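You operate a simulated robot arm through the tools that you are given. There is no shell and no other tool.

You are at the controls of a simulated robot arm. One attempt, no reset.

TASK
Thread the wire over the comb roller, open eye and pulley to the blue cup.

The check looks at the end state, three seconds after you hand in, the way a careful person would. Anything else that was tipped, shoved, dropped, spilled or broken makes it a failure.

THE ROBOT
A 7-joint arm with a fingered hand, fixed in place. Base frame: the origin is on the floor under the middle of its stand, x ahead of it, y to its left, z up. Lengths are in mm, angles in degrees, forces in N, time in s.
With the tool pointing down near the work surface it reaches from about 340 to 820 mm from the base axis. Its first joint turns from -115.0 to 115.0 degrees. Payload 5 kg.
The TCP is the grasp point between the finger pads, 32 mm short of the fingertips. In the tool frame z runs along the fingers and y along their closing line. The gripper opens to 160 mm; its body begins 89 mm behind the TCP. The gripper is a hand of 4 fingers: y runs from the thumb to the fingers, the wrist lies at [0, 0, -267] in the tool frame, and closing takes about 1.5 s.
Orientation is that of the tool frame in the base frame, as a unit quaternion [w, x, y, z]. With the fingers straight down and closing along the base's y, the tool's x points along the base's -x, its y along +y and its z along -z.

THE INTERFACE
- The arm moves only by the tool arm_command. Its argument "commands" is a list of rows, each a list of 2 entries, a list of its own where there are three numbers: the shift along the base's x, y, z in m, then the turn, a rotation vector about the base's x, y, z in degrees. In form: [[[dx, dy, dz], [wx, wy, wz]], ...]. A call has 1 to 20 rows; each row shifts and turns the commanded pose from where the row before left it. "gripper" is the gripper command, from -1 (shut) to 1 (fully open), values between in proportion, set as the call begins (left out, the last holds). Rows are played at 5 a second. More than 50 mm and 8.6 degrees between two rows, or a gripper value outside its range, and nothing of the call is played. A pose out of reach is approached as far as the arm can. The call stops where the force on the tool passes 40 N (or 10 N more than at its start, if that is more) or the arm is blocked; 0.2 s more then pass. Each finger travels about 108 mm/s and halts on what it meets, pressing with about 26 N; the grip force reading is that of the motor and also rises with nothing between the fingers. The clock runs only during rows and for 0.2 s after the last one: add rows that do not move to give the fingers time. The reply holds the time, the measured pose of the TCP, the force on the tool along the base axes, the opening and the grip force, in the units named above and with some noise, with the torque about the TCP (base axes, N m) and any sound that the robot's microphone picked up.
- Cameras (640 x 400 px; columns grow to the right, rows downward): "scene" is fixed at [43.8, -486.9, 1313.8]; the picture's right is [0.59, -0.81, 0.00], its down [-0.44, -0.32, -0.84] and it looks along [0.68, 0.50, -0.54] (base axes); focal length 353 px, centre (320, 200). "wrist" rides on the gripper at [80, -4, -114] in the tool frame; the picture's right is [0.05, 1.00, 0.00], its down [-0.82, 0.04, -0.58] and it looks along [-0.58, 0.03, 0.82] (tool axes); focal length 265 px, centre (320, 200).
- snapshot(camera): a new picture of that camera. The clock stands still meanwhile.
- lift_body(by): slides the trunk up (or, below 0, down) by that many mm; the arm rides with it, the base frame stays. It gives what a move gives, with no picture.
- move_fingers(finger1, finger2, finger3, thumb_bend): sets how far each is bent, from 0 (flat) to 1 (curled in); at 0.3 the hand is open as for a grip, at 0.7 the pads meet at the TCP. One left out holds its place. A second passes; each finger stops where it meets its share of the squeeze, and holds until it gets a number again. A gripper value or a shape takes the hand back. It gives what a move gives, with no picture; readings hold the bend of each and the force on the fingers (four entries, about 0 where the hand has none), thumb and palm.
- grasp_type(shape): the hand has 4 fingers and takes this shape, open, in about a second: jaw (thumb against the fingers, like two jaws); tri (thumb and two fingers); tip (a fingertip pinch); poke (one finger out to press); point (the index stretched); flat (the hand flat); cup (the hand cupped); fist (a fist). The gripper value then closes the fingers along that shape, each until it touches; the sizes above hold for jaw. It gives what a move gives, with no picture.
- probe_pixels(camera, pixels): for up to 12 pixels [column, row] of the newest picture of that camera ("zoom" is the newest enlarged one), the place [x, y, z] in the base frame of the surface seen there, good to about 3 mm, but the place of the scene camera against the robot may be out by one fixed shift of up to 25 mm in any direction. The clock stands still meanwhile.
- close_up(camera, box): a new picture of the part [left, top, right, bottom] of that camera's present view, enlarged. The clock stands still meanwhile.
- job_done(): hands the job in; it is judged then, once.

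Open the gripper and draw the arm clear of the work before you hand the job in, unless the task says otherwise.

The tools are called by a JSON object that holds its "method" and its "body". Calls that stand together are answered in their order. arm_command: Moves the arm, as the interface text tells. Its arguments: {"type":"object","properties":{"commands":{"type":"array","items":{"type":"array"}},"gripper":{"type":"number"}},"required":["commands"]} The other tools are called the same way: lift_body (by) moves the trunk up or down; grasp_type (shape) gives the hand a shape; move_fingers (finger1, finger2, finger3, thumb_bend) moves the fingers one by one; snapshot (camera) takes a picture; probe_pixels (camera, pixels) gives the place of the surface under pixels of a picture; close_up (camera, box) takes an enlarged picture of a part of a camera's view; job_done () hands the job in.

At the start:

```text
time_s: 0.0
tool_pos: [573.8, 186.3, 957.8]
orientation: [-0.001, 0.0, 1.0, 0.0]
ft_force: [0.8, 0.2, -0.5]
torque: [0.02, 0.02, 0.01]
opening: 159.9
grip_force: 0.0
shape: jaw
bend: [0.3, 0.3, 0.3, 0.3]
finger forces: [0.0, 0.0, 0.1, 0.0, 0.1, 0.0]
trunk travel left (down, up): [-700.0, 290.0]
```

scene: 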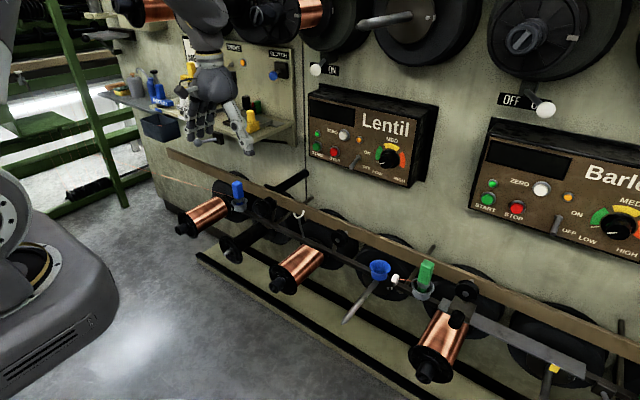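
wrist: 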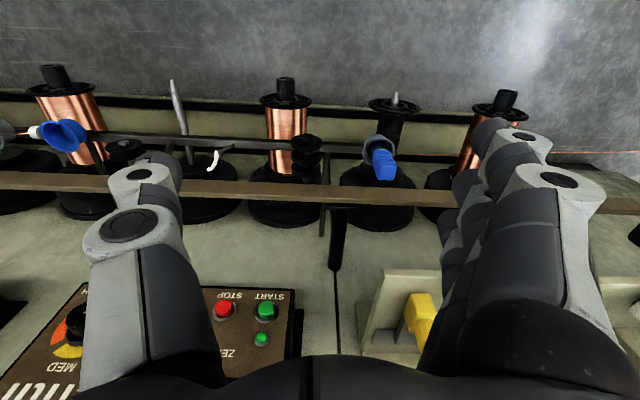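

I start by taking fresh pictures and enlarged views of the rail with the spools to find the wire, the comb roller, the open eye, the pulley and the blue cup.

{"method": "close_up", "body": {"camera": "scene", "box": [150, 140, 350, 265]}}

{"method": "close_up", "body": {"camera": "scene", "box": [300, 220, 500, 345]}}

{"method": "close_up", "body": {"camera": "wrist", "box": [0, 50, 320, 250]}}

{"method": "close_up", "body": {"camera": "wrist", "box": [320, 50, 640, 250]}}

```text
3.20 times, centred on (250, 202) of scene
```

zoom: 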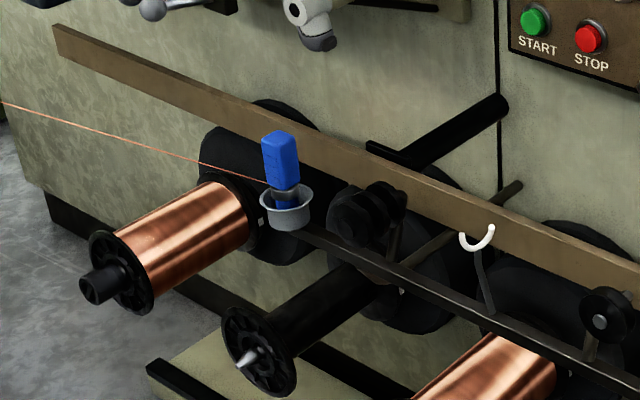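

```text
3.20 times, centred on (400, 282) of scene
```

zoom: 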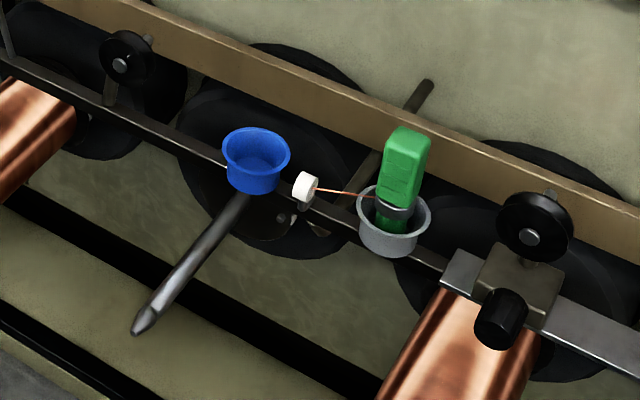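

```text
2.00 times, centred on (160, 150) of wrist
```

zoom: 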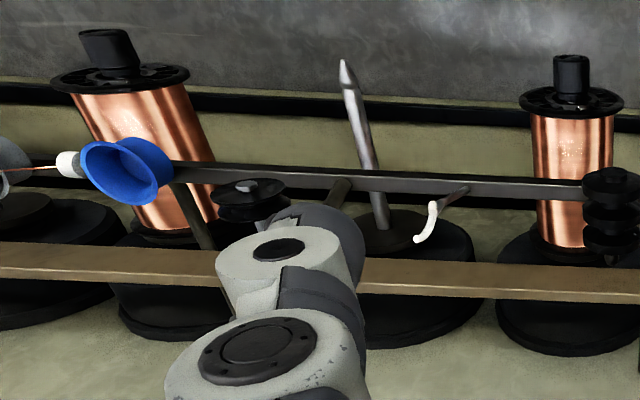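

```text
2.00 times, centred on (480, 150) of wrist
```

zoom: 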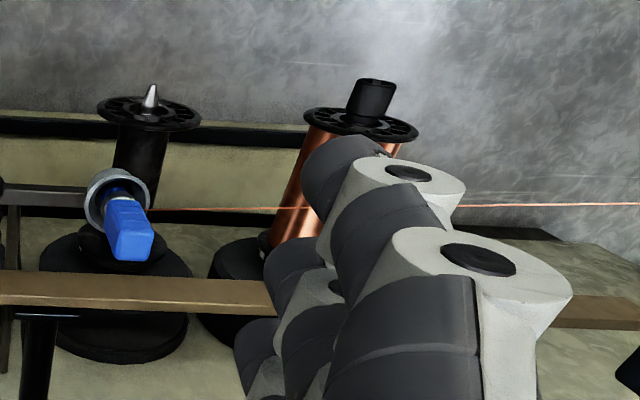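

The blue-handled wire end sits in a grey cup at about scene (238,195), with the wire coming in from the left. The comb roller (267,208), white open eye (299,214), pulley (339,240) and blue cup (380,270) follow along the rail. I probe these places.

{"method": "snapshot", "body": {"camera": "scene"}}

{"method": "snapshot", "body": {"camera": "wrist"}}

{"method": "probe_pixels", "body": {"camera": "scene", "pixels": [[237, 185], [238, 196], [240, 206], [262, 208], [272, 203], [299, 216], [301, 232], [338, 240], [380, 266], [380, 280], [425, 270], [396, 280]]}}

{"method": "probe_pixels", "body": {"camera": "wrist", "pixels": [[384, 165], [380, 145], [306, 145], [306, 165], [213, 160], [212, 168], [122, 147], [62, 135], [80, 130], [400, 195], [450, 154], [600, 152]]}}

```text
taken
```

scene: 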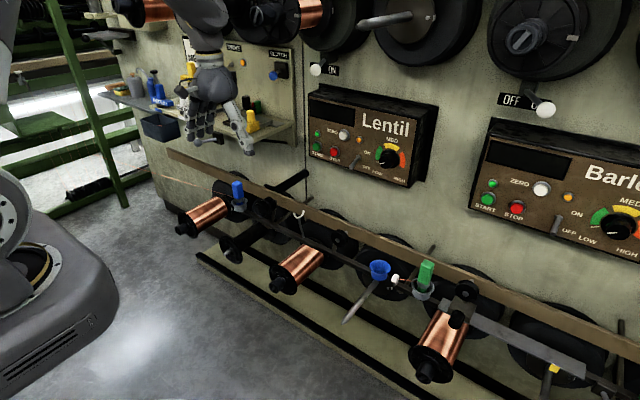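

```text
taken
```

wrist: 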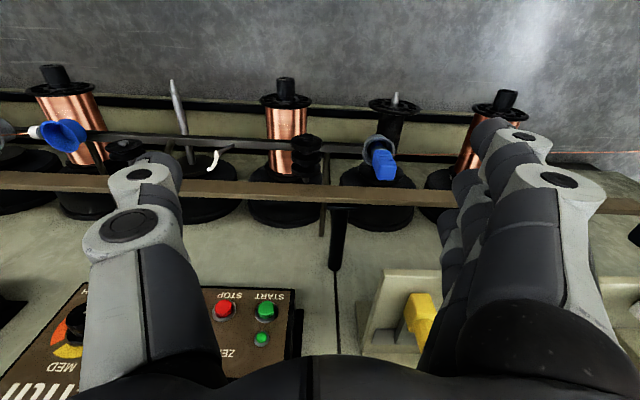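

```text
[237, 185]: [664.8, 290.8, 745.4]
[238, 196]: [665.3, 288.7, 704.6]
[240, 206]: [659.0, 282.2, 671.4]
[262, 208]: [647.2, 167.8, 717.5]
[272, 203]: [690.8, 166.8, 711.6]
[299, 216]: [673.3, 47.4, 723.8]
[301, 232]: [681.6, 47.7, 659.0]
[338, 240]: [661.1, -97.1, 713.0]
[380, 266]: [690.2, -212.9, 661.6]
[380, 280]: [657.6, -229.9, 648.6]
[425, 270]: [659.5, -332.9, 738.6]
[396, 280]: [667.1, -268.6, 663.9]
```

```text
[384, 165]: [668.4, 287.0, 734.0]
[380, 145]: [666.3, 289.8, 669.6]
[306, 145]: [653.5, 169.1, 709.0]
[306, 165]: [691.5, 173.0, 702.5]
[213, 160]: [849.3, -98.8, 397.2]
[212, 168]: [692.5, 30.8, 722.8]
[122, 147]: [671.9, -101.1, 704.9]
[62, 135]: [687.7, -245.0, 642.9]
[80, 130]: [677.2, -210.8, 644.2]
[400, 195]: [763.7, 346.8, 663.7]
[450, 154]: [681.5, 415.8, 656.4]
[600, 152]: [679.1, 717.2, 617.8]
```

Both cameras agree to within about 8 mm. I zoom in hard on each guide to learn its shape.

{"method": "close_up", "body": {"camera": "scene", "box": [220, 170, 292, 215]}}

{"method": "close_up", "body": {"camera": "scene", "box": [280, 195, 352, 260]}}

{"method": "close_up", "body": {"camera": "scene", "box": [350, 240, 450, 303]}}

{"method": "close_up", "body": {"camera": "wrist", "box": [280, 120, 420, 208]}}

{"method": "close_up", "body": {"camera": "wrist", "box": [100, 115, 240, 203]}}

{"method": "close_up", "body": {"camera": "wrist", "box": [0, 100, 110, 169]}}

```text
8.89 times, centred on (256, 192) of scene
```

zoom: 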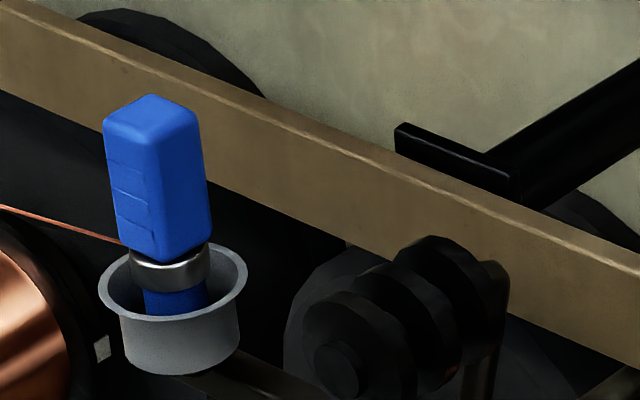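

```text
6.15 times, centred on (316, 228) of scene
```

zoom: 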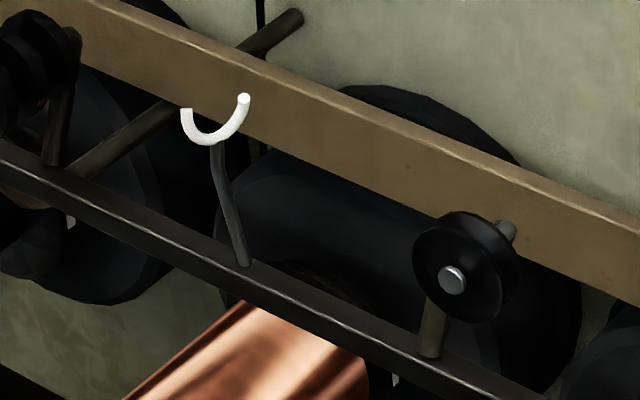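

```text
6.35 times, centred on (400, 272) of scene
```

zoom: 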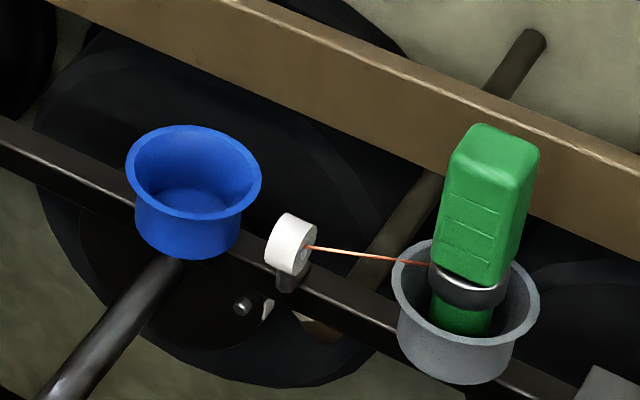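

```text
4.55 times, centred on (350, 164) of wrist
```

zoom: 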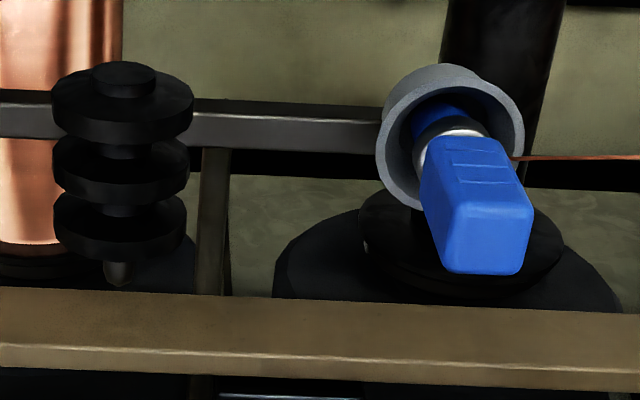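

```text
4.55 times, centred on (170, 159) of wrist
```

zoom: 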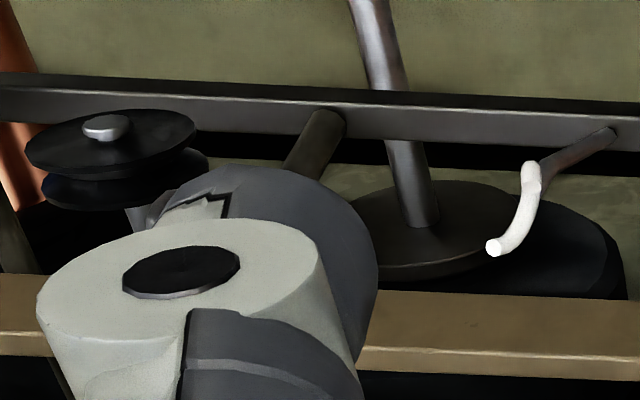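

```text
5.80 times, centred on (55, 134) of wrist
```

zoom: 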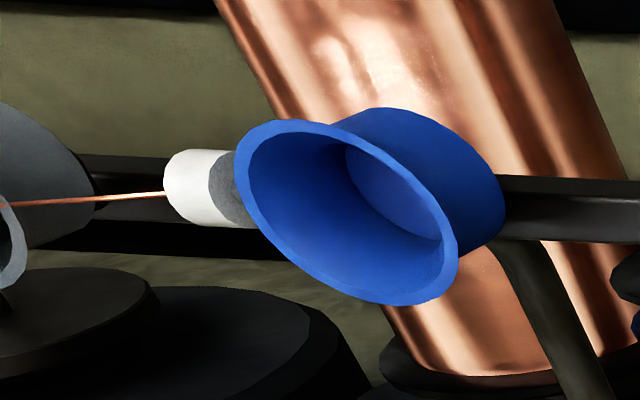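

The comb roller has three discs and two grooves with its axis along x, and the eye is a white U open at the top. I probe the upper obstacles (spools, panels, brown bar) to know the clearance for the arm.

{"method": "probe_pixels", "body": {"camera": "scene", "pixels": [[310, 12], [262, 14], [365, 22], [525, 38], [360, 130], [388, 155], [318, 69], [300, 180], [280, 130], [250, 195], [220, 165], [420, 250]]}}

{"method": "probe_pixels", "body": {"camera": "scene", "pixels": [[200, 215], [180, 212], [232, 255], [348, 318], [275, 285], [425, 370], [465, 290], [550, 375], [250, 122], [150, 10], [330, 250], [210, 180]]}}

```text
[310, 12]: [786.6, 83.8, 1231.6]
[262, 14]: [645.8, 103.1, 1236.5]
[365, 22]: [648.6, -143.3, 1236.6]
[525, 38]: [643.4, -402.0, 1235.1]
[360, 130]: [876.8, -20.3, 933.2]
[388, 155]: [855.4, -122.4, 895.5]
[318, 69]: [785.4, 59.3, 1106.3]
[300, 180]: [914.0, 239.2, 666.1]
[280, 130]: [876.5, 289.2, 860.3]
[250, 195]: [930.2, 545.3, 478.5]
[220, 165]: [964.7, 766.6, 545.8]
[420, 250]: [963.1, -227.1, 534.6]
```

```text
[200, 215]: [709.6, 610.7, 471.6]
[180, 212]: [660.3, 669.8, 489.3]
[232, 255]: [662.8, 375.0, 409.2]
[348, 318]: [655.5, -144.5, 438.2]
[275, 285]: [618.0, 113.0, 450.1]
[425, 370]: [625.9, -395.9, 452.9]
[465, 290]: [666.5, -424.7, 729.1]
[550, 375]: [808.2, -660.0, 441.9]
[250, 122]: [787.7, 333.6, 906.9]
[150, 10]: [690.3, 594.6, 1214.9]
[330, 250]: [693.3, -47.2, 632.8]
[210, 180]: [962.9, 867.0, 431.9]
```

The upper spools' tips are at x≈645, z≈1235, so I want the arm low: I lower the trunk by 150 mm, which keeps the present arm posture and brings the wrist camera nearer to the guides (fingertips stay near z≈776, above everything).

{"method": "lift_body", "body": {"by": -130}}

{"method": "snapshot", "body": {"camera": "wrist"}}

{"method": "snapshot", "body": {"camera": "scene"}}

```text
time_s: 1.6
tool_pos: [574.0, 186.1, 830.2]
orientation: [-0.001, -0.001, 1.0, 0.0]
ft_force: [-0.1, -1.2, -0.1]
torque: [0.01, 0.02, -0.01]
opening: 159.8
grip_force: 0.1
shape: jaw
bend: [0.3, 0.3, 0.3, 0.3]
finger forces: [0.0, 0.1, 0.1, 0.0, 0.0, 0.0]
trunk travel left (down, up): [-570.0, 420.0]
```

```text
taken
```

wrist: 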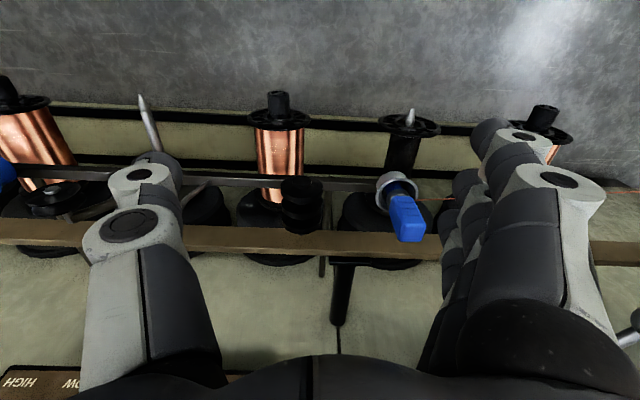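

```text
taken
```

scene: 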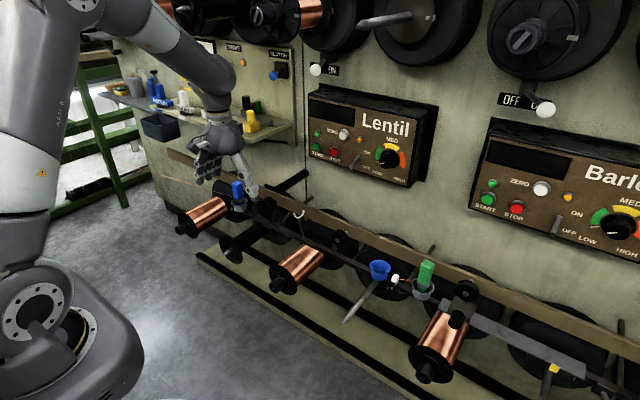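

The arm posture is clear of the upper spools. I zoom in on the plug and comb roller in the wrist view around (405,210) and (302,205) and probe them.

{"method": "close_up", "body": {"camera": "wrist", "box": [270, 160, 350, 210]}}

{"method": "probe_pixels", "body": {"camera": "zoom", "pixels": [[220, 180], [240, 160], [250, 200], [250, 245], [250, 255], [250, 300], [250, 340], [250, 375], [230, 250], [230, 300], [270, 290], [330, 290]]}}

{"method": "close_up", "body": {"camera": "wrist", "box": [360, 160, 456, 250]}}

```text
8.00 times, centred on (310, 185) of wrist
```

zoom: 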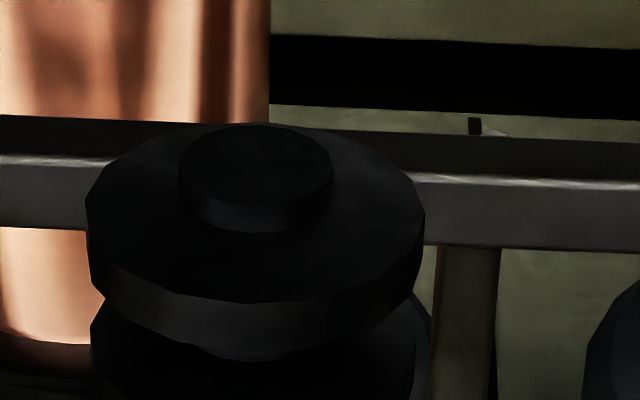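

```text
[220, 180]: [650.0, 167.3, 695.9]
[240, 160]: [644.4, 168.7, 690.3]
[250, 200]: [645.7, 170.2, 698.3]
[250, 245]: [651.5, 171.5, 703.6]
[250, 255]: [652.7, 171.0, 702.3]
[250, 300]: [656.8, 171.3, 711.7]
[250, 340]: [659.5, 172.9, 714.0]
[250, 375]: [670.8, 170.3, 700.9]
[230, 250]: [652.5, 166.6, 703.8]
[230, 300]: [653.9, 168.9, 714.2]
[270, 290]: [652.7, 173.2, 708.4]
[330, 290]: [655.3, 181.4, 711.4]
```

```text
4.44 times, centred on (408, 205) of wrist
```

zoom: 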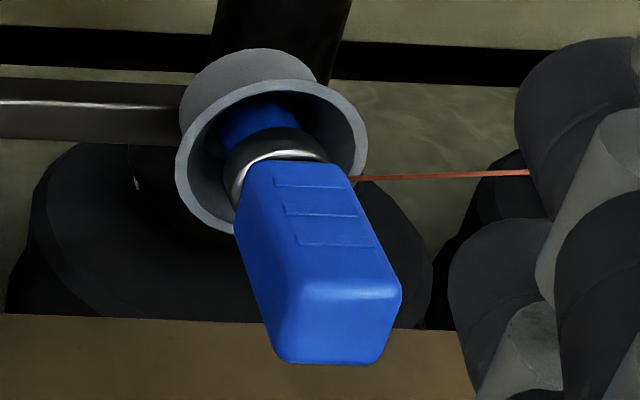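

Front disc spans x≈652–659, centre (y≈170, z≈691), radius about 23. I look at the other two discs and probe the plug's handle and collar.

{"method": "probe_pixels", "body": {"camera": "zoom", "pixels": [[320, 325], [340, 350], [330, 280], [300, 200], [275, 155], [250, 120], [230, 70], [250, 170], [345, 110], [400, 177], [450, 175], [510, 172]]}}

{"method": "close_up", "body": {"camera": "wrist", "box": [270, 190, 350, 240]}}

{"method": "probe_pixels", "body": {"camera": "zoom", "pixels": [[250, 60], [250, 100], [250, 115], [250, 130], [250, 160], [250, 190], [250, 210], [250, 230], [250, 250], [250, 280], [250, 310], [250, 340]]}}

```text
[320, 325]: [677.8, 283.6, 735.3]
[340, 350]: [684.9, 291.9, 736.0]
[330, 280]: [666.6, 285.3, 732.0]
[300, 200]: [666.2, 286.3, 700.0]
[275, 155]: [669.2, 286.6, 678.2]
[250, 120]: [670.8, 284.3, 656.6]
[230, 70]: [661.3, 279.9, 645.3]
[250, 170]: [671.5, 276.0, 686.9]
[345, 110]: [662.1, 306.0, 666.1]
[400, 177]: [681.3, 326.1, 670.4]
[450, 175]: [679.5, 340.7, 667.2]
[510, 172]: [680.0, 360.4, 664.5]
```

```text
8.00 times, centred on (310, 215) of wrist
```

zoom: 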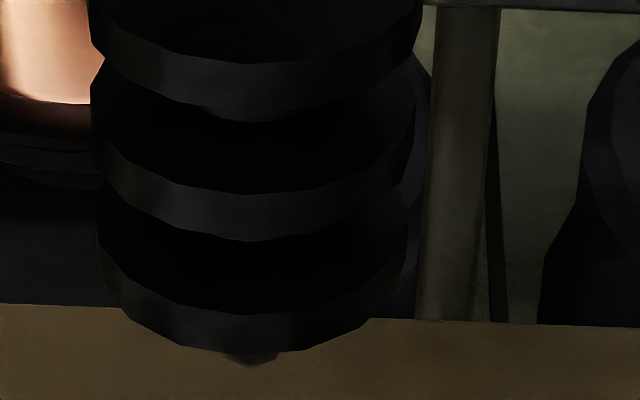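

```text
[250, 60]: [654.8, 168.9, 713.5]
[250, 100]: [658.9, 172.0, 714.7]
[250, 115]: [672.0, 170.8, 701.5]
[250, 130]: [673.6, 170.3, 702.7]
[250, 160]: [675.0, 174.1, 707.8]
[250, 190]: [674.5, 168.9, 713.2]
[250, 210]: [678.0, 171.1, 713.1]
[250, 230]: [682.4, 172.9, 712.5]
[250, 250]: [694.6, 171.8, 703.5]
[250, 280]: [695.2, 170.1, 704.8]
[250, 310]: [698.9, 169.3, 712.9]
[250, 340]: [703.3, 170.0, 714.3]
```

Comb discs lie at x 653–661, 674–683 and 696–704 (tops z≈714), so grooves are centred at x≈667.5 and x≈689.5, while the wire itself lies at x≈680. I now shift along -y to view the eye and the pulley.

{"method": "arm_command", "body": {"commands": [[[0, -0.04, 0], [0, 0, 0]], [[0, -0.04, 0], [0, 0, 0]], [[0, -0.04, 0], [0, 0, 0]], [[0, -0.04, 0], [0, 0, 0]], [[0, 0, 0], [0, 0, 0]]]}}

{"method": "snapshot", "body": {"camera": "wrist"}}

```text
time_s: 2.8
tool_pos: [572.1, 27.2, 829.0]
orientation: [-0.001, 0.0, 1.0, -0.001]
ft_force: [0.0, 0.0, 0.8]
torque: [0.07, 0.01, 0.01]
opening: 159.9
grip_force: 0.1
shape: jaw
bend: [0.3, 0.3, 0.3, 0.3]
finger forces: [0.0, 0.0, 0.0, 0.0, 0.0, 0.0]
trunk travel left (down, up): [-570.0, 420.0]
```

```text
taken
```

wrist: 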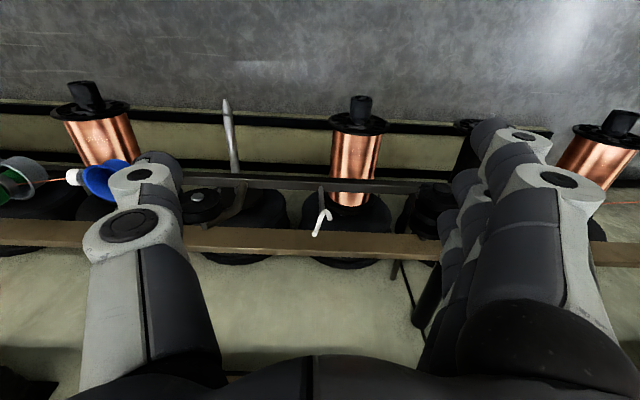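

The white eye is at (322,222) and the pulley at (200,205). I zoom on each and probe.

{"method": "close_up", "body": {"camera": "wrist", "box": [290, 185, 354, 245]}}

{"method": "close_up", "body": {"camera": "wrist", "box": [170, 170, 250, 230]}}

```text
6.67 times, centred on (322, 215) of wrist
```

zoom: 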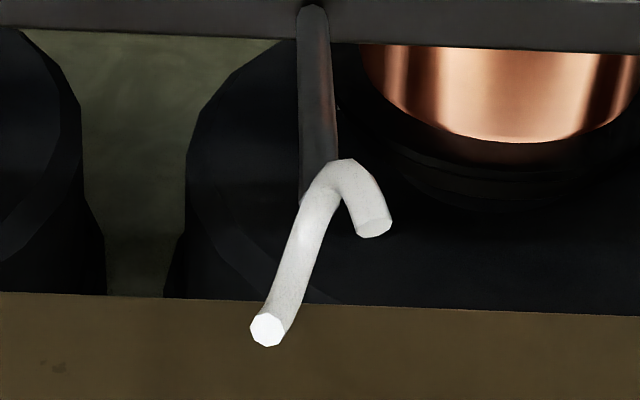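

```text
6.67 times, centred on (210, 200) of wrist
```

zoom: 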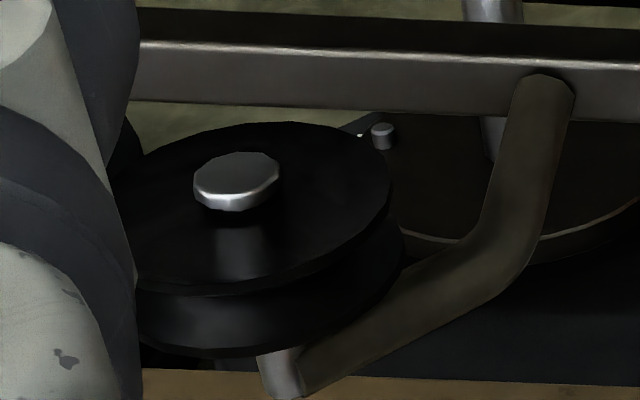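

I probe the pulley first from this newest zoom, then re-zoom on the eye and probe it.

{"method": "probe_pixels", "body": {"camera": "zoom", "pixels": [[237, 170], [240, 205], [240, 240], [240, 280], [240, 292], [240, 300], [240, 325], [240, 345], [350, 165], [380, 200], [330, 140], [400, 250]]}}

{"method": "close_up", "body": {"camera": "wrist", "box": [290, 185, 354, 245]}}

{"method": "probe_pixels", "body": {"camera": "zoom", "pixels": [[375, 228], [360, 195], [345, 170], [325, 175], [310, 210], [298, 250], [285, 290], [268, 328], [320, 130], [315, 30], [335, 185], [380, 210]]}}

```text
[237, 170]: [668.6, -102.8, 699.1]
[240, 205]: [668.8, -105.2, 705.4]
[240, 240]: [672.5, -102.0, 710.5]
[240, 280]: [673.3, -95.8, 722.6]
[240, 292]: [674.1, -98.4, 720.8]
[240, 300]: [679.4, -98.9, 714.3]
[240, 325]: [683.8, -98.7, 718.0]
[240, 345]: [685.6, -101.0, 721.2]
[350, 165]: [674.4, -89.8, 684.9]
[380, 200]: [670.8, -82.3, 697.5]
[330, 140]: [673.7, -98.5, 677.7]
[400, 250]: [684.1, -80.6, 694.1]
```

```text
6.67 times, centred on (322, 215) of wrist
```

zoom: 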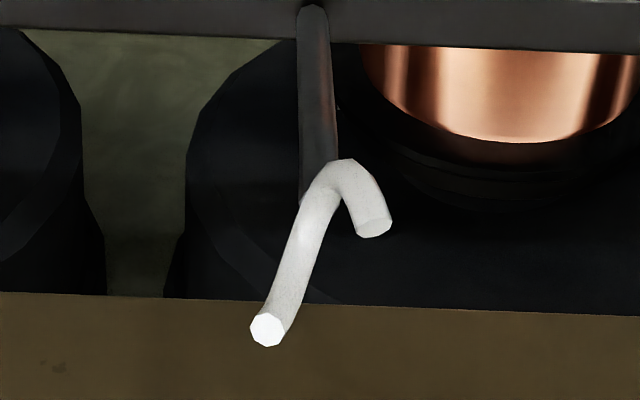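

```text
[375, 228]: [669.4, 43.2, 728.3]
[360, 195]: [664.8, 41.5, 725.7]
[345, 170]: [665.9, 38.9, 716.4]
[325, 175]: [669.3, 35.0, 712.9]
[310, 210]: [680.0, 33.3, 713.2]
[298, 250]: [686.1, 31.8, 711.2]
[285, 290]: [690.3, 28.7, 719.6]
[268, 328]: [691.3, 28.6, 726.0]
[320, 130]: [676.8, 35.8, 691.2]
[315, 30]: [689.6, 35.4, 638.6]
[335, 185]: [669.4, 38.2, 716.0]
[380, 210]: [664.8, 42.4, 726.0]
```

The eye's U has tips at about (668,43,728) and (691,28,727) with its bottom at z≈711; the pulley groove lies near x≈678 with flange tops at z≈722. I zoom more on the pulley's groove and on the wire's end of the scene, then go back to y≈287 to look at the plug.

{"method": "close_up", "body": {"camera": "scene", "box": [325, 222, 357, 254]}}

{"method": "probe_pixels", "body": {"camera": "zoom", "pixels": [[320, 200], [350, 150], [360, 120], [370, 100], [380, 80], [340, 100], [400, 100], [420, 130], [300, 120], [330, 70], [440, 160], [280, 260]]}}

{"method": "arm_command", "body": {"commands": [[[0, 0.04, 0], [0, 0, 0]], [[0, 0.04, 0], [0, 0, 0]], [[0, 0.04, 0], [0, 0, 0]], [[0, 0.04, 0], [0, 0, 0]], [[0, 0.04, 0], [0, 0, 0]], [[0, 0.04, 0], [0, 0, 0]], [[0, 0.02, 0], [0, 0, 0]], [[0, 0, 0], [0, 0, 0]], [[0, 0, 0], [0, 0, 0]]]}}

{"method": "snapshot", "body": {"camera": "wrist"}}

```text
12.50 times, centred on (341, 238) of scene
```

zoom: 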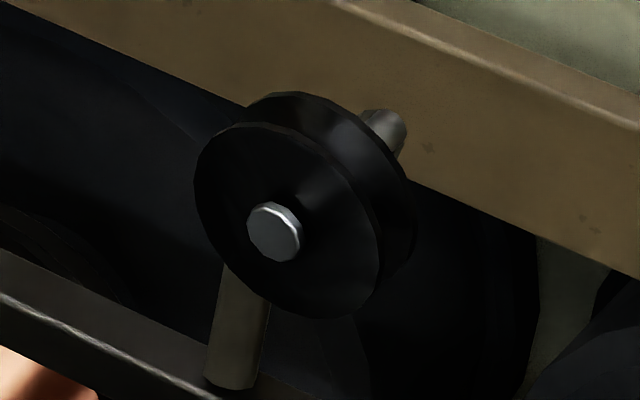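

```text
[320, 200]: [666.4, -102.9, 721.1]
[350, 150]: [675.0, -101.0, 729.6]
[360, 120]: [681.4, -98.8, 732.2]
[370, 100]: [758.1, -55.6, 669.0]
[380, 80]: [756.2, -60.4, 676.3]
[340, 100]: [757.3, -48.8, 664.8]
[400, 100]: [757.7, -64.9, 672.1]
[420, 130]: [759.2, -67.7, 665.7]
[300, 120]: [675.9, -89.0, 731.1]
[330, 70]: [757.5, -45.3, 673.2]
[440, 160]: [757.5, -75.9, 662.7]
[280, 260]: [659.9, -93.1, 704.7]
```

```text
time_s: 4.8
tool_pos: [573.6, 286.4, 829.7]
orientation: [0.0, -0.001, 1.0, 0.001]
ft_force: [0.1, -0.2, -1.2]
torque: [0.02, 0.02, -0.01]
opening: 160.1
grip_force: 0.2
shape: jaw
bend: [0.3, 0.3, 0.3, 0.3]
finger forces: [0.0, 0.0, 0.1, 0.0, 0.1, 0.0]
trunk travel left (down, up): [-570.0, 420.0]
```

```text
taken
```

wrist: 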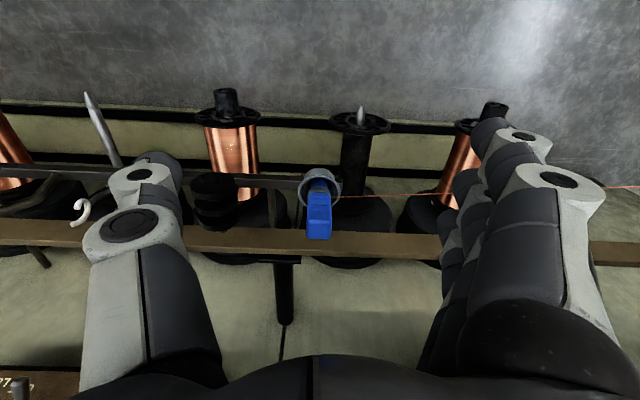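

The plug is centred between the fingers at (320,210). I zoom and probe its edges.

{"method": "close_up", "body": {"camera": "wrist", "box": [280, 160, 360, 250]}}

```text
4.44 times, centred on (320, 205) of wrist
```

zoom: 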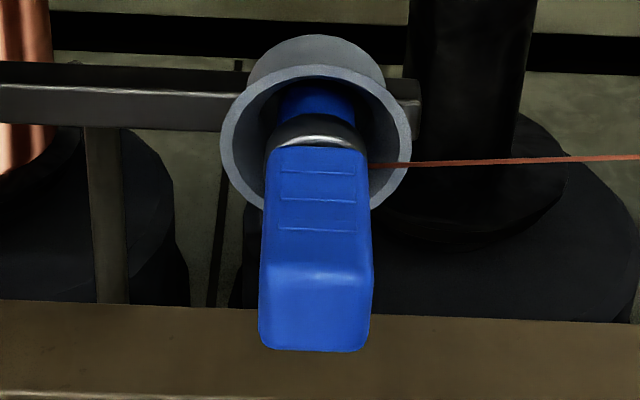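

{"method": "probe_pixels", "body": {"camera": "zoom", "pixels": [[266, 240], [370, 240], [318, 250], [318, 290], [318, 345], [262, 320], [370, 320], [318, 155], [318, 135], [318, 100], [316, 72], [385, 165]]}}

{"method": "probe_pixels", "body": {"camera": "zoom", "pixels": [[225, 130], [405, 130], [255, 200], [400, 165], [440, 163], [600, 159], [318, 85], [272, 150], [364, 150], [100, 105], [320, 390], [318, 45]]}}

{"method": "probe_pixels", "body": {"camera": "wrist", "pixels": [[400, 195], [430, 194], [560, 189], [600, 188], [630, 187]]}}

```text
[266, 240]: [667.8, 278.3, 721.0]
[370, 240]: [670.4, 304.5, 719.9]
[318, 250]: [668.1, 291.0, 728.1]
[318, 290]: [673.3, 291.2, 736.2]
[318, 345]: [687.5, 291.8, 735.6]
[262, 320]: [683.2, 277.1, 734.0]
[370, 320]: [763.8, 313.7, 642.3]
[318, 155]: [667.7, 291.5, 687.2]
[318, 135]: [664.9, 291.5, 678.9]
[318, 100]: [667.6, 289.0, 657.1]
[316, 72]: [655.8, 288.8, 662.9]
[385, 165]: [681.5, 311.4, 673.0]
```

```text
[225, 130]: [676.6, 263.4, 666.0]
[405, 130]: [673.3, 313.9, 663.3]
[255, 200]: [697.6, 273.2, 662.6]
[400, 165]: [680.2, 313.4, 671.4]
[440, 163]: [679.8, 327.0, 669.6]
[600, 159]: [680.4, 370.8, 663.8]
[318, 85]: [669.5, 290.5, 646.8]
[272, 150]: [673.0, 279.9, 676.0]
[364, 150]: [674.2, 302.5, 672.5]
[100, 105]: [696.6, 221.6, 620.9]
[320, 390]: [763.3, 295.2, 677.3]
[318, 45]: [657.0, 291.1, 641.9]
```

```text
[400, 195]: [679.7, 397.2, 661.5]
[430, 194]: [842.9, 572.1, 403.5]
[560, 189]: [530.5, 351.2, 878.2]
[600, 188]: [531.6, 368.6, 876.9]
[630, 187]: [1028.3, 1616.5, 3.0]
```

The handle spans x≈667–690, y≈278–304, z≈687–736, with the wire leaving at (680,303,673). I move above it with the hand narrowed to about 100 mm.

{"method": "arm_command", "body": {"commands": [[[0.03, 0.001, 0], [0, 0, 0]], [[0.03, 0.002, 0], [0, 0, 0]], [[0.03, 0.001, 0], [0, 0, 0]], [[0.0155, 0.0005, 0], [0, 0, 0]], [[0, 0, 0], [0, 0, 0]], [[0, 0, 0], [0, 0, 0]]], "gripper": 0.25}}

{"method": "snapshot", "body": {"camera": "wrist"}}

{"method": "snapshot", "body": {"camera": "scene"}}

```text
time_s: 6.2
tool_pos: [677.8, 292.3, 830.1]
orientation: [0.0, 0.0, 1.0, 0.0]
ft_force: [-0.8, -0.1, 0.0]
torque: [0.02, -0.01, 0.01]
opening: 100.6
grip_force: 0.0
shape: jaw
bend: [0.7, 0.7, 0.7, 0.68]
finger forces: [0.0, 0.0, 0.0, 0.1, 0.0, 0.0]
trunk travel left (down, up): [-570.0, 420.0]
```

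```text
taken
```

wrist: 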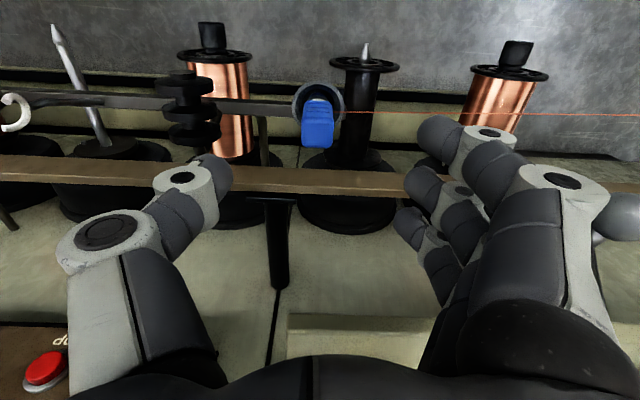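

```text
taken
```

scene: 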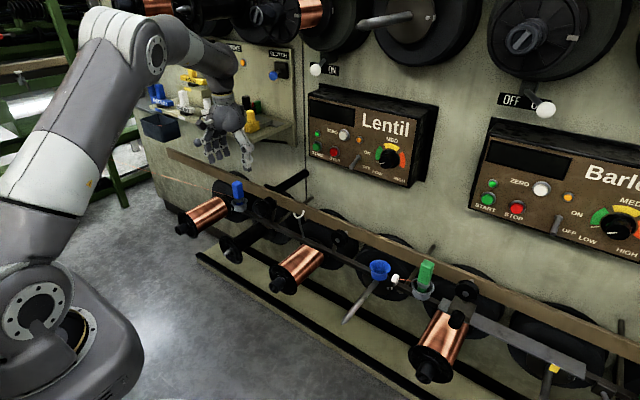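

The plug is at (318,120), centred between thumb and fingers. I descend to TCP z≈750 first and check.

{"method": "arm_command", "body": {"commands": [[[0.001, -0.001, -0.02], [0, 0, 0]], [[0, 0, -0.02], [0, 0, 0]], [[0, 0, -0.02], [0, 0, 0]], [[0, 0, -0.02], [0, 0, 0]], [[0, 0, 0], [0, 0, 0]], [[0, 0, 0], [0, 0, 0]]]}}

{"method": "snapshot", "body": {"camera": "wrist"}}

{"method": "close_up", "body": {"camera": "scene", "box": [180, 120, 300, 220]}}

```text
time_s: 7.6
tool_pos: [680.0, 288.8, 749.0]
orientation: [0.0, 0.0, 1.0, 0.0]
ft_force: [0.8, -0.5, -0.7]
torque: [0.02, 0.0, 0.01]
opening: 100.3
grip_force: 0.1
shape: jaw
bend: [0.7, 0.7, 0.7, 0.68]
finger forces: [0.0, 0.0, 0.0, 0.1, 0.1, 0.0]
trunk travel left (down, up): [-570.0, 420.0]
```

```text
taken
```

wrist: 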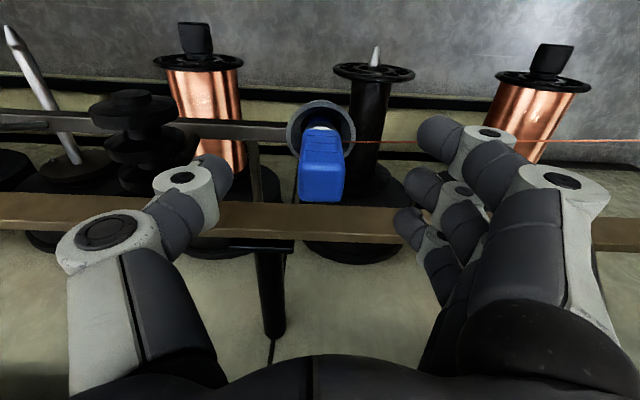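

```text
4.00 times, centred on (240, 170) of scene
```

zoom: 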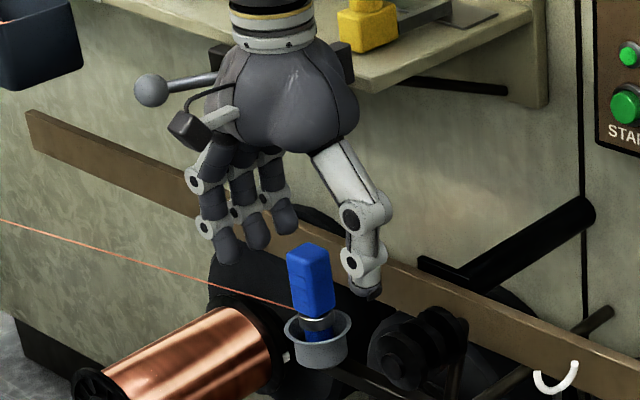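

The plug sits centred; a ball-ended lever shows at zoom (150,90). I probe it and the shelf to be sure the hand is clear before going down the last 27 mm.

{"method": "probe_pixels", "body": {"camera": "zoom", "pixels": [[150, 90], [195, 82], [360, 30], [440, 80], [400, 60], [345, 165], [210, 240], [350, 290], [255, 235], [290, 220], [280, 50], [320, 130]]}}

```text
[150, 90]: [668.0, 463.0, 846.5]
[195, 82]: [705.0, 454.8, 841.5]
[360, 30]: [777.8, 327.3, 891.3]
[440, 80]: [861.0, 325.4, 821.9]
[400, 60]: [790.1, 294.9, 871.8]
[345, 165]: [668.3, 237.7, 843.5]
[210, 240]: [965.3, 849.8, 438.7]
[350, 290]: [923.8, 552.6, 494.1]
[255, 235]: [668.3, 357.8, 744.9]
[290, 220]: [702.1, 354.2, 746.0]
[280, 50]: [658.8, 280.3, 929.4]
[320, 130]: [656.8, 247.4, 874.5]
```

The lever ball is at y≈463 and the shelf edge at x≈785, both clear of the hand. I go down 27 mm to TCP z≈723.

{"method": "arm_command", "body": {"commands": [[[-0.001, 0.0015, -0.01], [0, 0, 0]], [[0, 0, -0.01], [0, 0, 0]], [[0, 0, -0.007], [0, 0, 0]], [[0, 0, 0], [0, 0, 0]], [[0, 0, 0], [0, 0, 0]]]}}

{"method": "snapshot", "body": {"camera": "wrist"}}

{"method": "close_up", "body": {"camera": "scene", "box": [200, 150, 290, 220]}}

```text
time_s: 8.8
tool_pos: [679.8, 292.1, 722.7]
orientation: [0.0, 0.0, 1.0, 0.0]
ft_force: [0.5, -0.8, -0.5]
torque: [0.0, 0.02, 0.02]
opening: 100.5
grip_force: 0.0
shape: jaw
bend: [0.7, 0.7, 0.7, 0.68]
finger forces: [0.0, 0.0, 0.1, 0.0, 0.0, 0.0]
trunk travel left (down, up): [-570.0, 420.0]
```

```text
taken
```

wrist: 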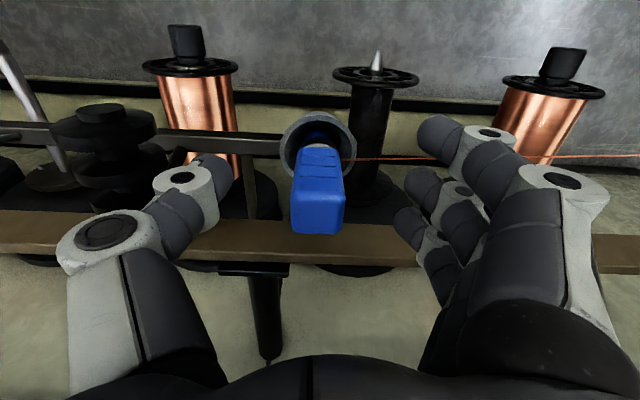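

```text
5.71 times, centred on (245, 185) of scene
```

zoom: 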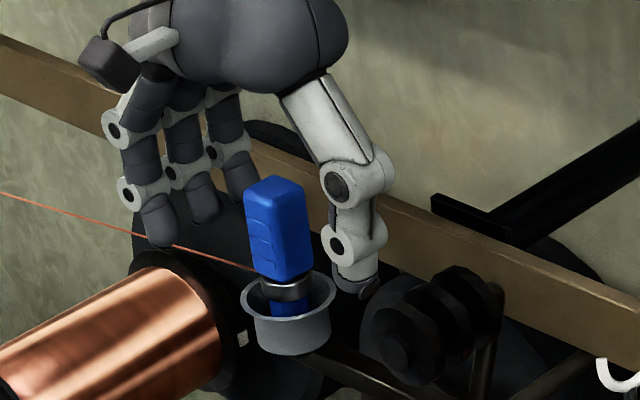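

Handle is between the pads, thumb clear of the comb roller. I close the hand in place to a bit less than the handle's width and watch the finger forces.

{"method": "arm_command", "body": {"commands": [[[0, 0, 0], [0, 0, 0]], [[0, 0, 0], [0, 0, 0]], [[0, 0, 0], [0, 0, 0]], [[0, 0, 0], [0, 0, 0]], [[0, 0, 0], [0, 0, 0]], [[0, 0, 0], [0, 0, 0]], [[0, 0, 0], [0, 0, 0]]], "gripper": -0.75}}

{"method": "snapshot", "body": {"camera": "wrist"}}

{"method": "close_up", "body": {"camera": "scene", "box": [200, 150, 290, 220]}}

```text
time_s: 10.4
tool_pos: [680.0, 291.1, 723.1]
orientation: [-0.001, 0.0, 1.0, 0.0]
ft_force: [-0.2, -0.1, 1.3]
torque: [-0.02, 0.01, -0.01]
opening: 21.5
grip_force: 0.1
shape: jaw
bend: [0.72, 0.72, 0.72, 0.7]
finger forces: [0.0, 1.5, 0.1, 0.1, 1.8, 0.1]
trunk travel left (down, up): [-570.0, 420.0]
```

```text
taken
```

wrist: 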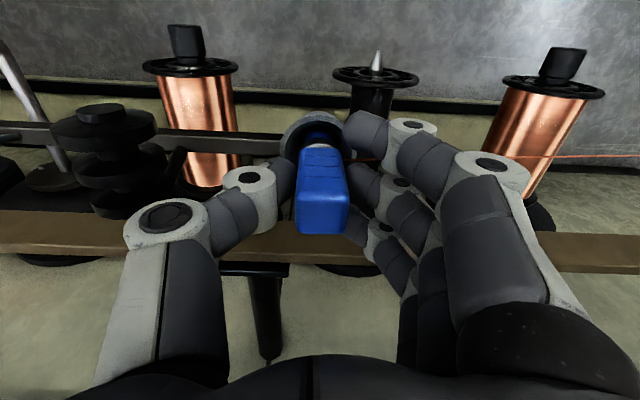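

```text
5.71 times, centred on (245, 185) of scene
```

zoom: 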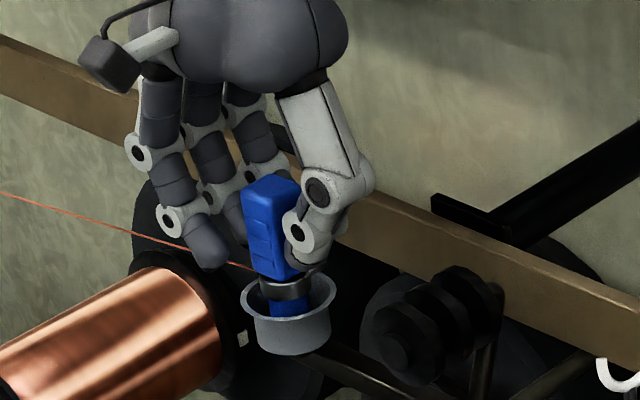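

Middle finger (1.5) and thumb (1.8) now touch the handle evenly without moving it. I tighten the grip fully.

{"method": "arm_command", "body": {"commands": [[[0, 0, 0], [0, 0, 0]], [[0, 0, 0], [0, 0, 0]], [[0, 0, 0], [0, 0, 0]], [[0, 0, 0], [0, 0, 0]], [[0, 0, 0], [0, 0, 0]]], "gripper": -1}}

{"method": "snapshot", "body": {"camera": "wrist"}}

{"method": "close_up", "body": {"camera": "scene", "box": [200, 150, 290, 220]}}

```text
time_s: 11.6
tool_pos: [678.4, 292.7, 723.3]
orientation: [0.001, 0.0, 1.0, 0.0]
ft_force: [-0.2, 0.4, -0.6]
torque: [0.02, -0.04, 0.0]
opening: 4.9
grip_force: 26.1
shape: jaw
bend: [0.68, 0.7, 0.68, 0.71]
finger forces: [0.1, 16.4, 0.0, 0.1, 16.2, 0.0]
trunk travel left (down, up): [-570.0, 420.0]
```

```text
taken
```

wrist: 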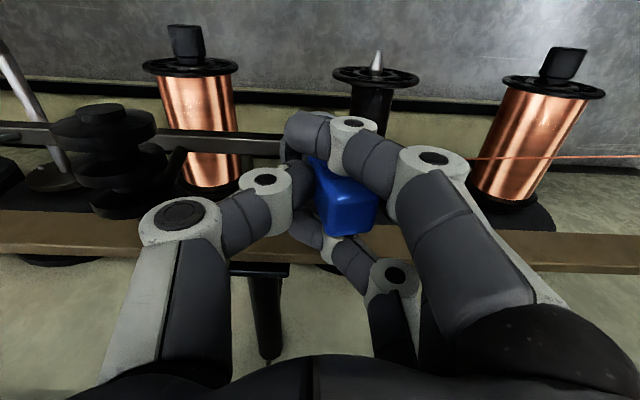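

```text
5.71 times, centred on (245, 185) of scene
```

zoom: 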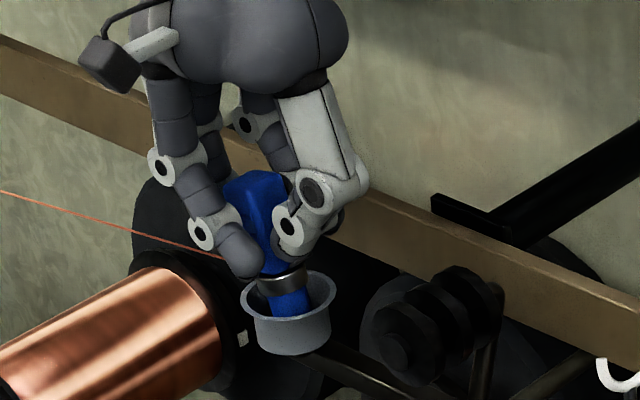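

The grip is firm (16 N each side), but the handle's top leaned about 10° towards +y. I loosen slightly to let it settle and try a gentler closing.

{"method": "arm_command", "body": {"commands": [[[0, 0, 0], [0, 0, 0]], [[0, 0, 0], [0, 0, 0]], [[0, 0, 0], [0, 0, 0]], [[0, 0, 0], [0, 0, 0]], [[0, 0, 0], [0, 0, 0]]], "gripper": -0.6}}

{"method": "snapshot", "body": {"camera": "wrist"}}

{"method": "close_up", "body": {"camera": "scene", "box": [200, 150, 290, 220]}}

```text
time_s: 12.8
tool_pos: [678.9, 292.0, 722.9]
orientation: [0.0, 0.0, 1.0, 0.0]
ft_force: [-0.1, 0.7, 0.3]
torque: [0.01, 0.01, 0.0]
opening: 31.8
grip_force: 0.1
shape: jaw
bend: [0.73, 0.73, 0.73, 0.7]
finger forces: [0.1, 0.0, 0.0, 0.0, 0.1, 0.1]
trunk travel left (down, up): [-570.0, 420.0]
```

```text
taken
```

wrist: 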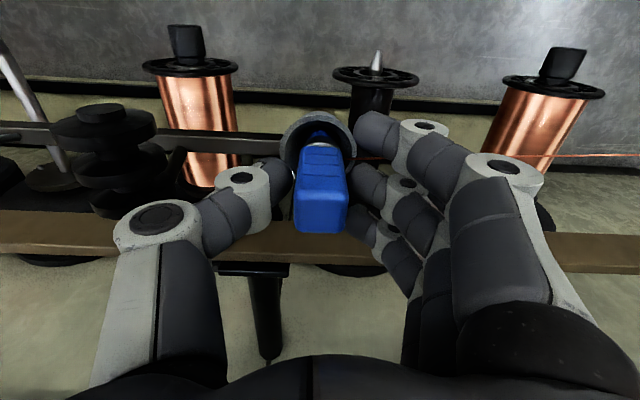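

```text
5.71 times, centred on (245, 185) of scene
```

zoom: 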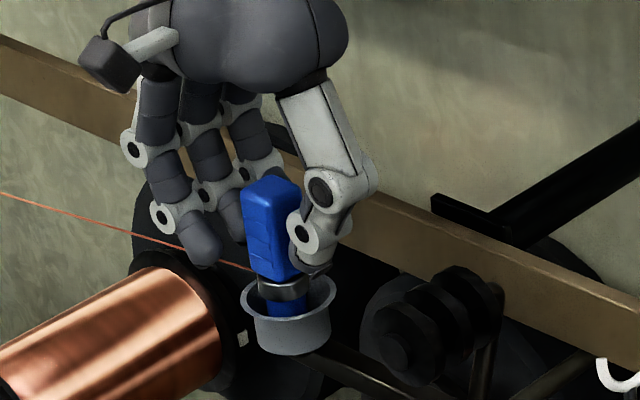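

The plug is upright again in its cup. I close to an intermediate value.

{"method": "arm_command", "body": {"commands": [[[0, 0, 0], [0, 0, 0]], [[0, 0, 0], [0, 0, 0]], [[0, 0, 0], [0, 0, 0]], [[0, 0, 0], [0, 0, 0]], [[0, 0, 0], [0, 0, 0]]], "gripper": -0.82}}

{"method": "snapshot", "body": {"camera": "wrist"}}

{"method": "close_up", "body": {"camera": "scene", "box": [200, 150, 290, 220]}}

```text
time_s: 14.0
tool_pos: [679.9, 290.9, 722.8]
orientation: [0.0, 0.0, 1.0, -0.001]
ft_force: [-1.3, -0.2, 0.5]
torque: [0.06, 0.0, -0.01]
opening: 5.0
grip_force: 25.7
shape: jaw
bend: [0.68, 0.7, 0.68, 0.71]
finger forces: [0.0, 16.2, 0.0, 0.1, 15.9, 0.0]
trunk travel left (down, up): [-570.0, 420.0]
```

```text
taken
```

wrist: 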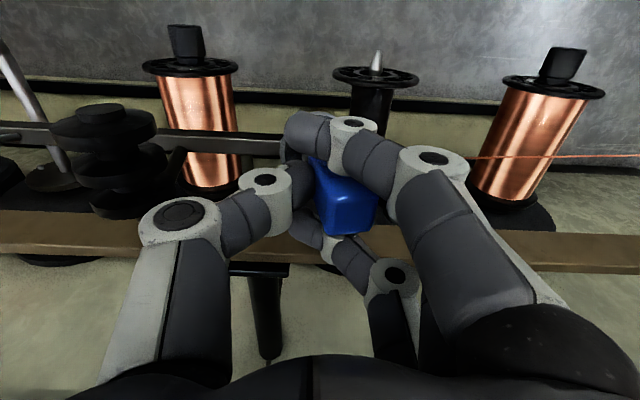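

```text
5.71 times, centred on (245, 185) of scene
```

zoom: 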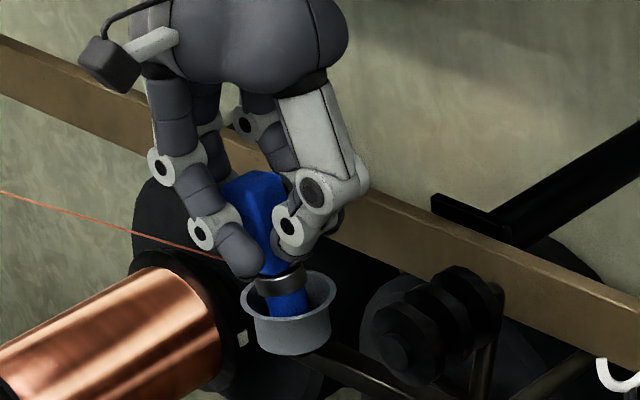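

The grip settles the same way: firm (16 N both sides) with a slight lean, which is steady. Before the carry I probe the lower edges of the upper spool discs and panel parts near the planned wrist path.

{"method": "snapshot", "body": {"camera": "scene"}}

{"method": "probe_pixels", "body": {"camera": "scene", "pixels": [[430, 60], [335, 50], [540, 75], [268, 38], [400, 40], [460, 20], [505, 60], [318, 70], [545, 108], [500, 45], [380, 45], [300, 20]]}}

```text
taken
```

scene: 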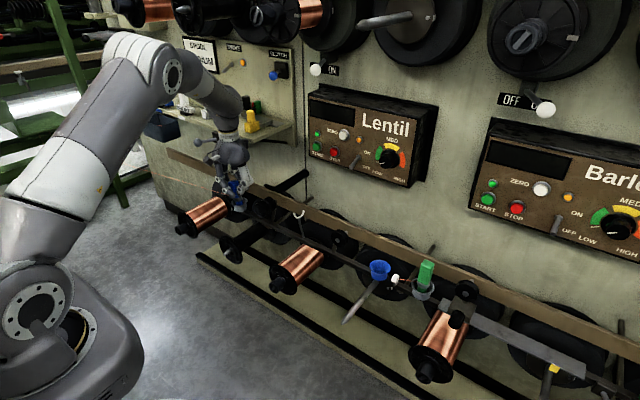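

```text
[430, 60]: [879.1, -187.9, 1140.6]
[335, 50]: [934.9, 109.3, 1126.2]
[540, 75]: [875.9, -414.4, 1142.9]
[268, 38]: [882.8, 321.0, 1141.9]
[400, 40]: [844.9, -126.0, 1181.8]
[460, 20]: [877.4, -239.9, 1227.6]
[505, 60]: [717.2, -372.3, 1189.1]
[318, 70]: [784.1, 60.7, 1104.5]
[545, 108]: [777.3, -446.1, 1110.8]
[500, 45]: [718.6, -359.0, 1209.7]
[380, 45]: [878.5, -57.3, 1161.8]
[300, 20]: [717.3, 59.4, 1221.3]
```

The upper parts near the path stay above z≈1130 or behind x≈717, so a TCP height of about 815 is safe. I lift the plug 40 mm slowly first and inspect.

{"method": "arm_command", "body": {"commands": [[[0, 0, 0.005], [0, 0, 0]], [[0, 0, 0.008], [0, 0, 0]], [[0, 0, 0.009], [0, 0, 0]], [[0, 0, 0.009], [0, 0, 0]], [[0, 0, 0.009], [0, 0, 0]], [[0, 0, 0], [0, 0, 0]], [[0, 0, 0], [0, 0, 0]]]}}

{"method": "snapshot", "body": {"camera": "wrist"}}

{"method": "close_up", "body": {"camera": "scene", "box": [190, 140, 290, 220]}}

```text
time_s: 15.6
tool_pos: [679.4, 290.7, 762.2]
orientation: [0.0, 0.0, 1.0, 0.0]
ft_force: [0.7, -0.3, -1.7]
torque: [-0.01, -0.03, 0.03]
opening: 5.2
grip_force: 26.6
shape: jaw
bend: [0.68, 0.7, 0.68, 0.71]
finger forces: [0.1, 16.1, 0.1, 0.0, 15.9, 0.0]
trunk travel left (down, up): [-570.0, 420.0]
```

```text
taken
```

wrist: 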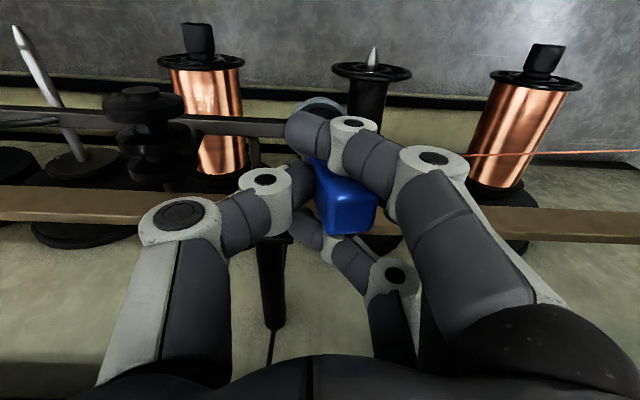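

```text
5.00 times, centred on (240, 180) of scene
```

zoom: 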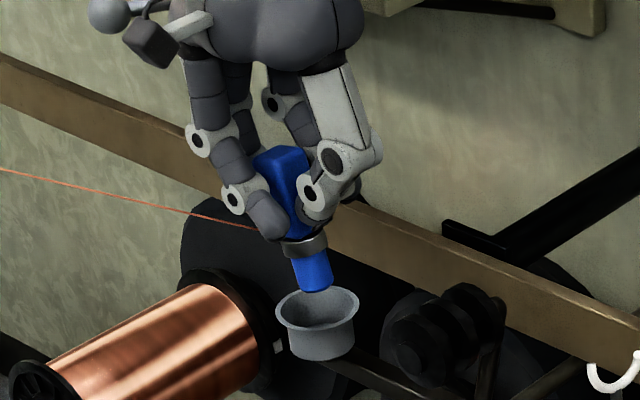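

The plug came free and hangs with its stem leaning a little to -y. I probe the stem bottom (315,285), the collar (305,245), the wire (240,222) and the cup, to know the plug's geometry in the hand.

{"method": "probe_pixels", "body": {"camera": "zoom", "pixels": [[316, 285], [300, 258], [328, 280], [305, 245], [315, 262], [245, 225], [200, 213], [100, 188], [20, 172], [280, 155], [318, 325], [280, 300]]}}

```text
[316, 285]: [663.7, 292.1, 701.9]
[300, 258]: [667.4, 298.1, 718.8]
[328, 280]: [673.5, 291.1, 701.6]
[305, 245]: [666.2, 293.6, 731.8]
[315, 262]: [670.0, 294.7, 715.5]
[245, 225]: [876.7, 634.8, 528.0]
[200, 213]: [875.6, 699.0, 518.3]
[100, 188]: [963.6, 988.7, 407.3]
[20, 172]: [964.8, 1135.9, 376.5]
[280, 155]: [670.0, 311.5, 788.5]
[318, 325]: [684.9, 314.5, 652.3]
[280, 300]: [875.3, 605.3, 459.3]
```

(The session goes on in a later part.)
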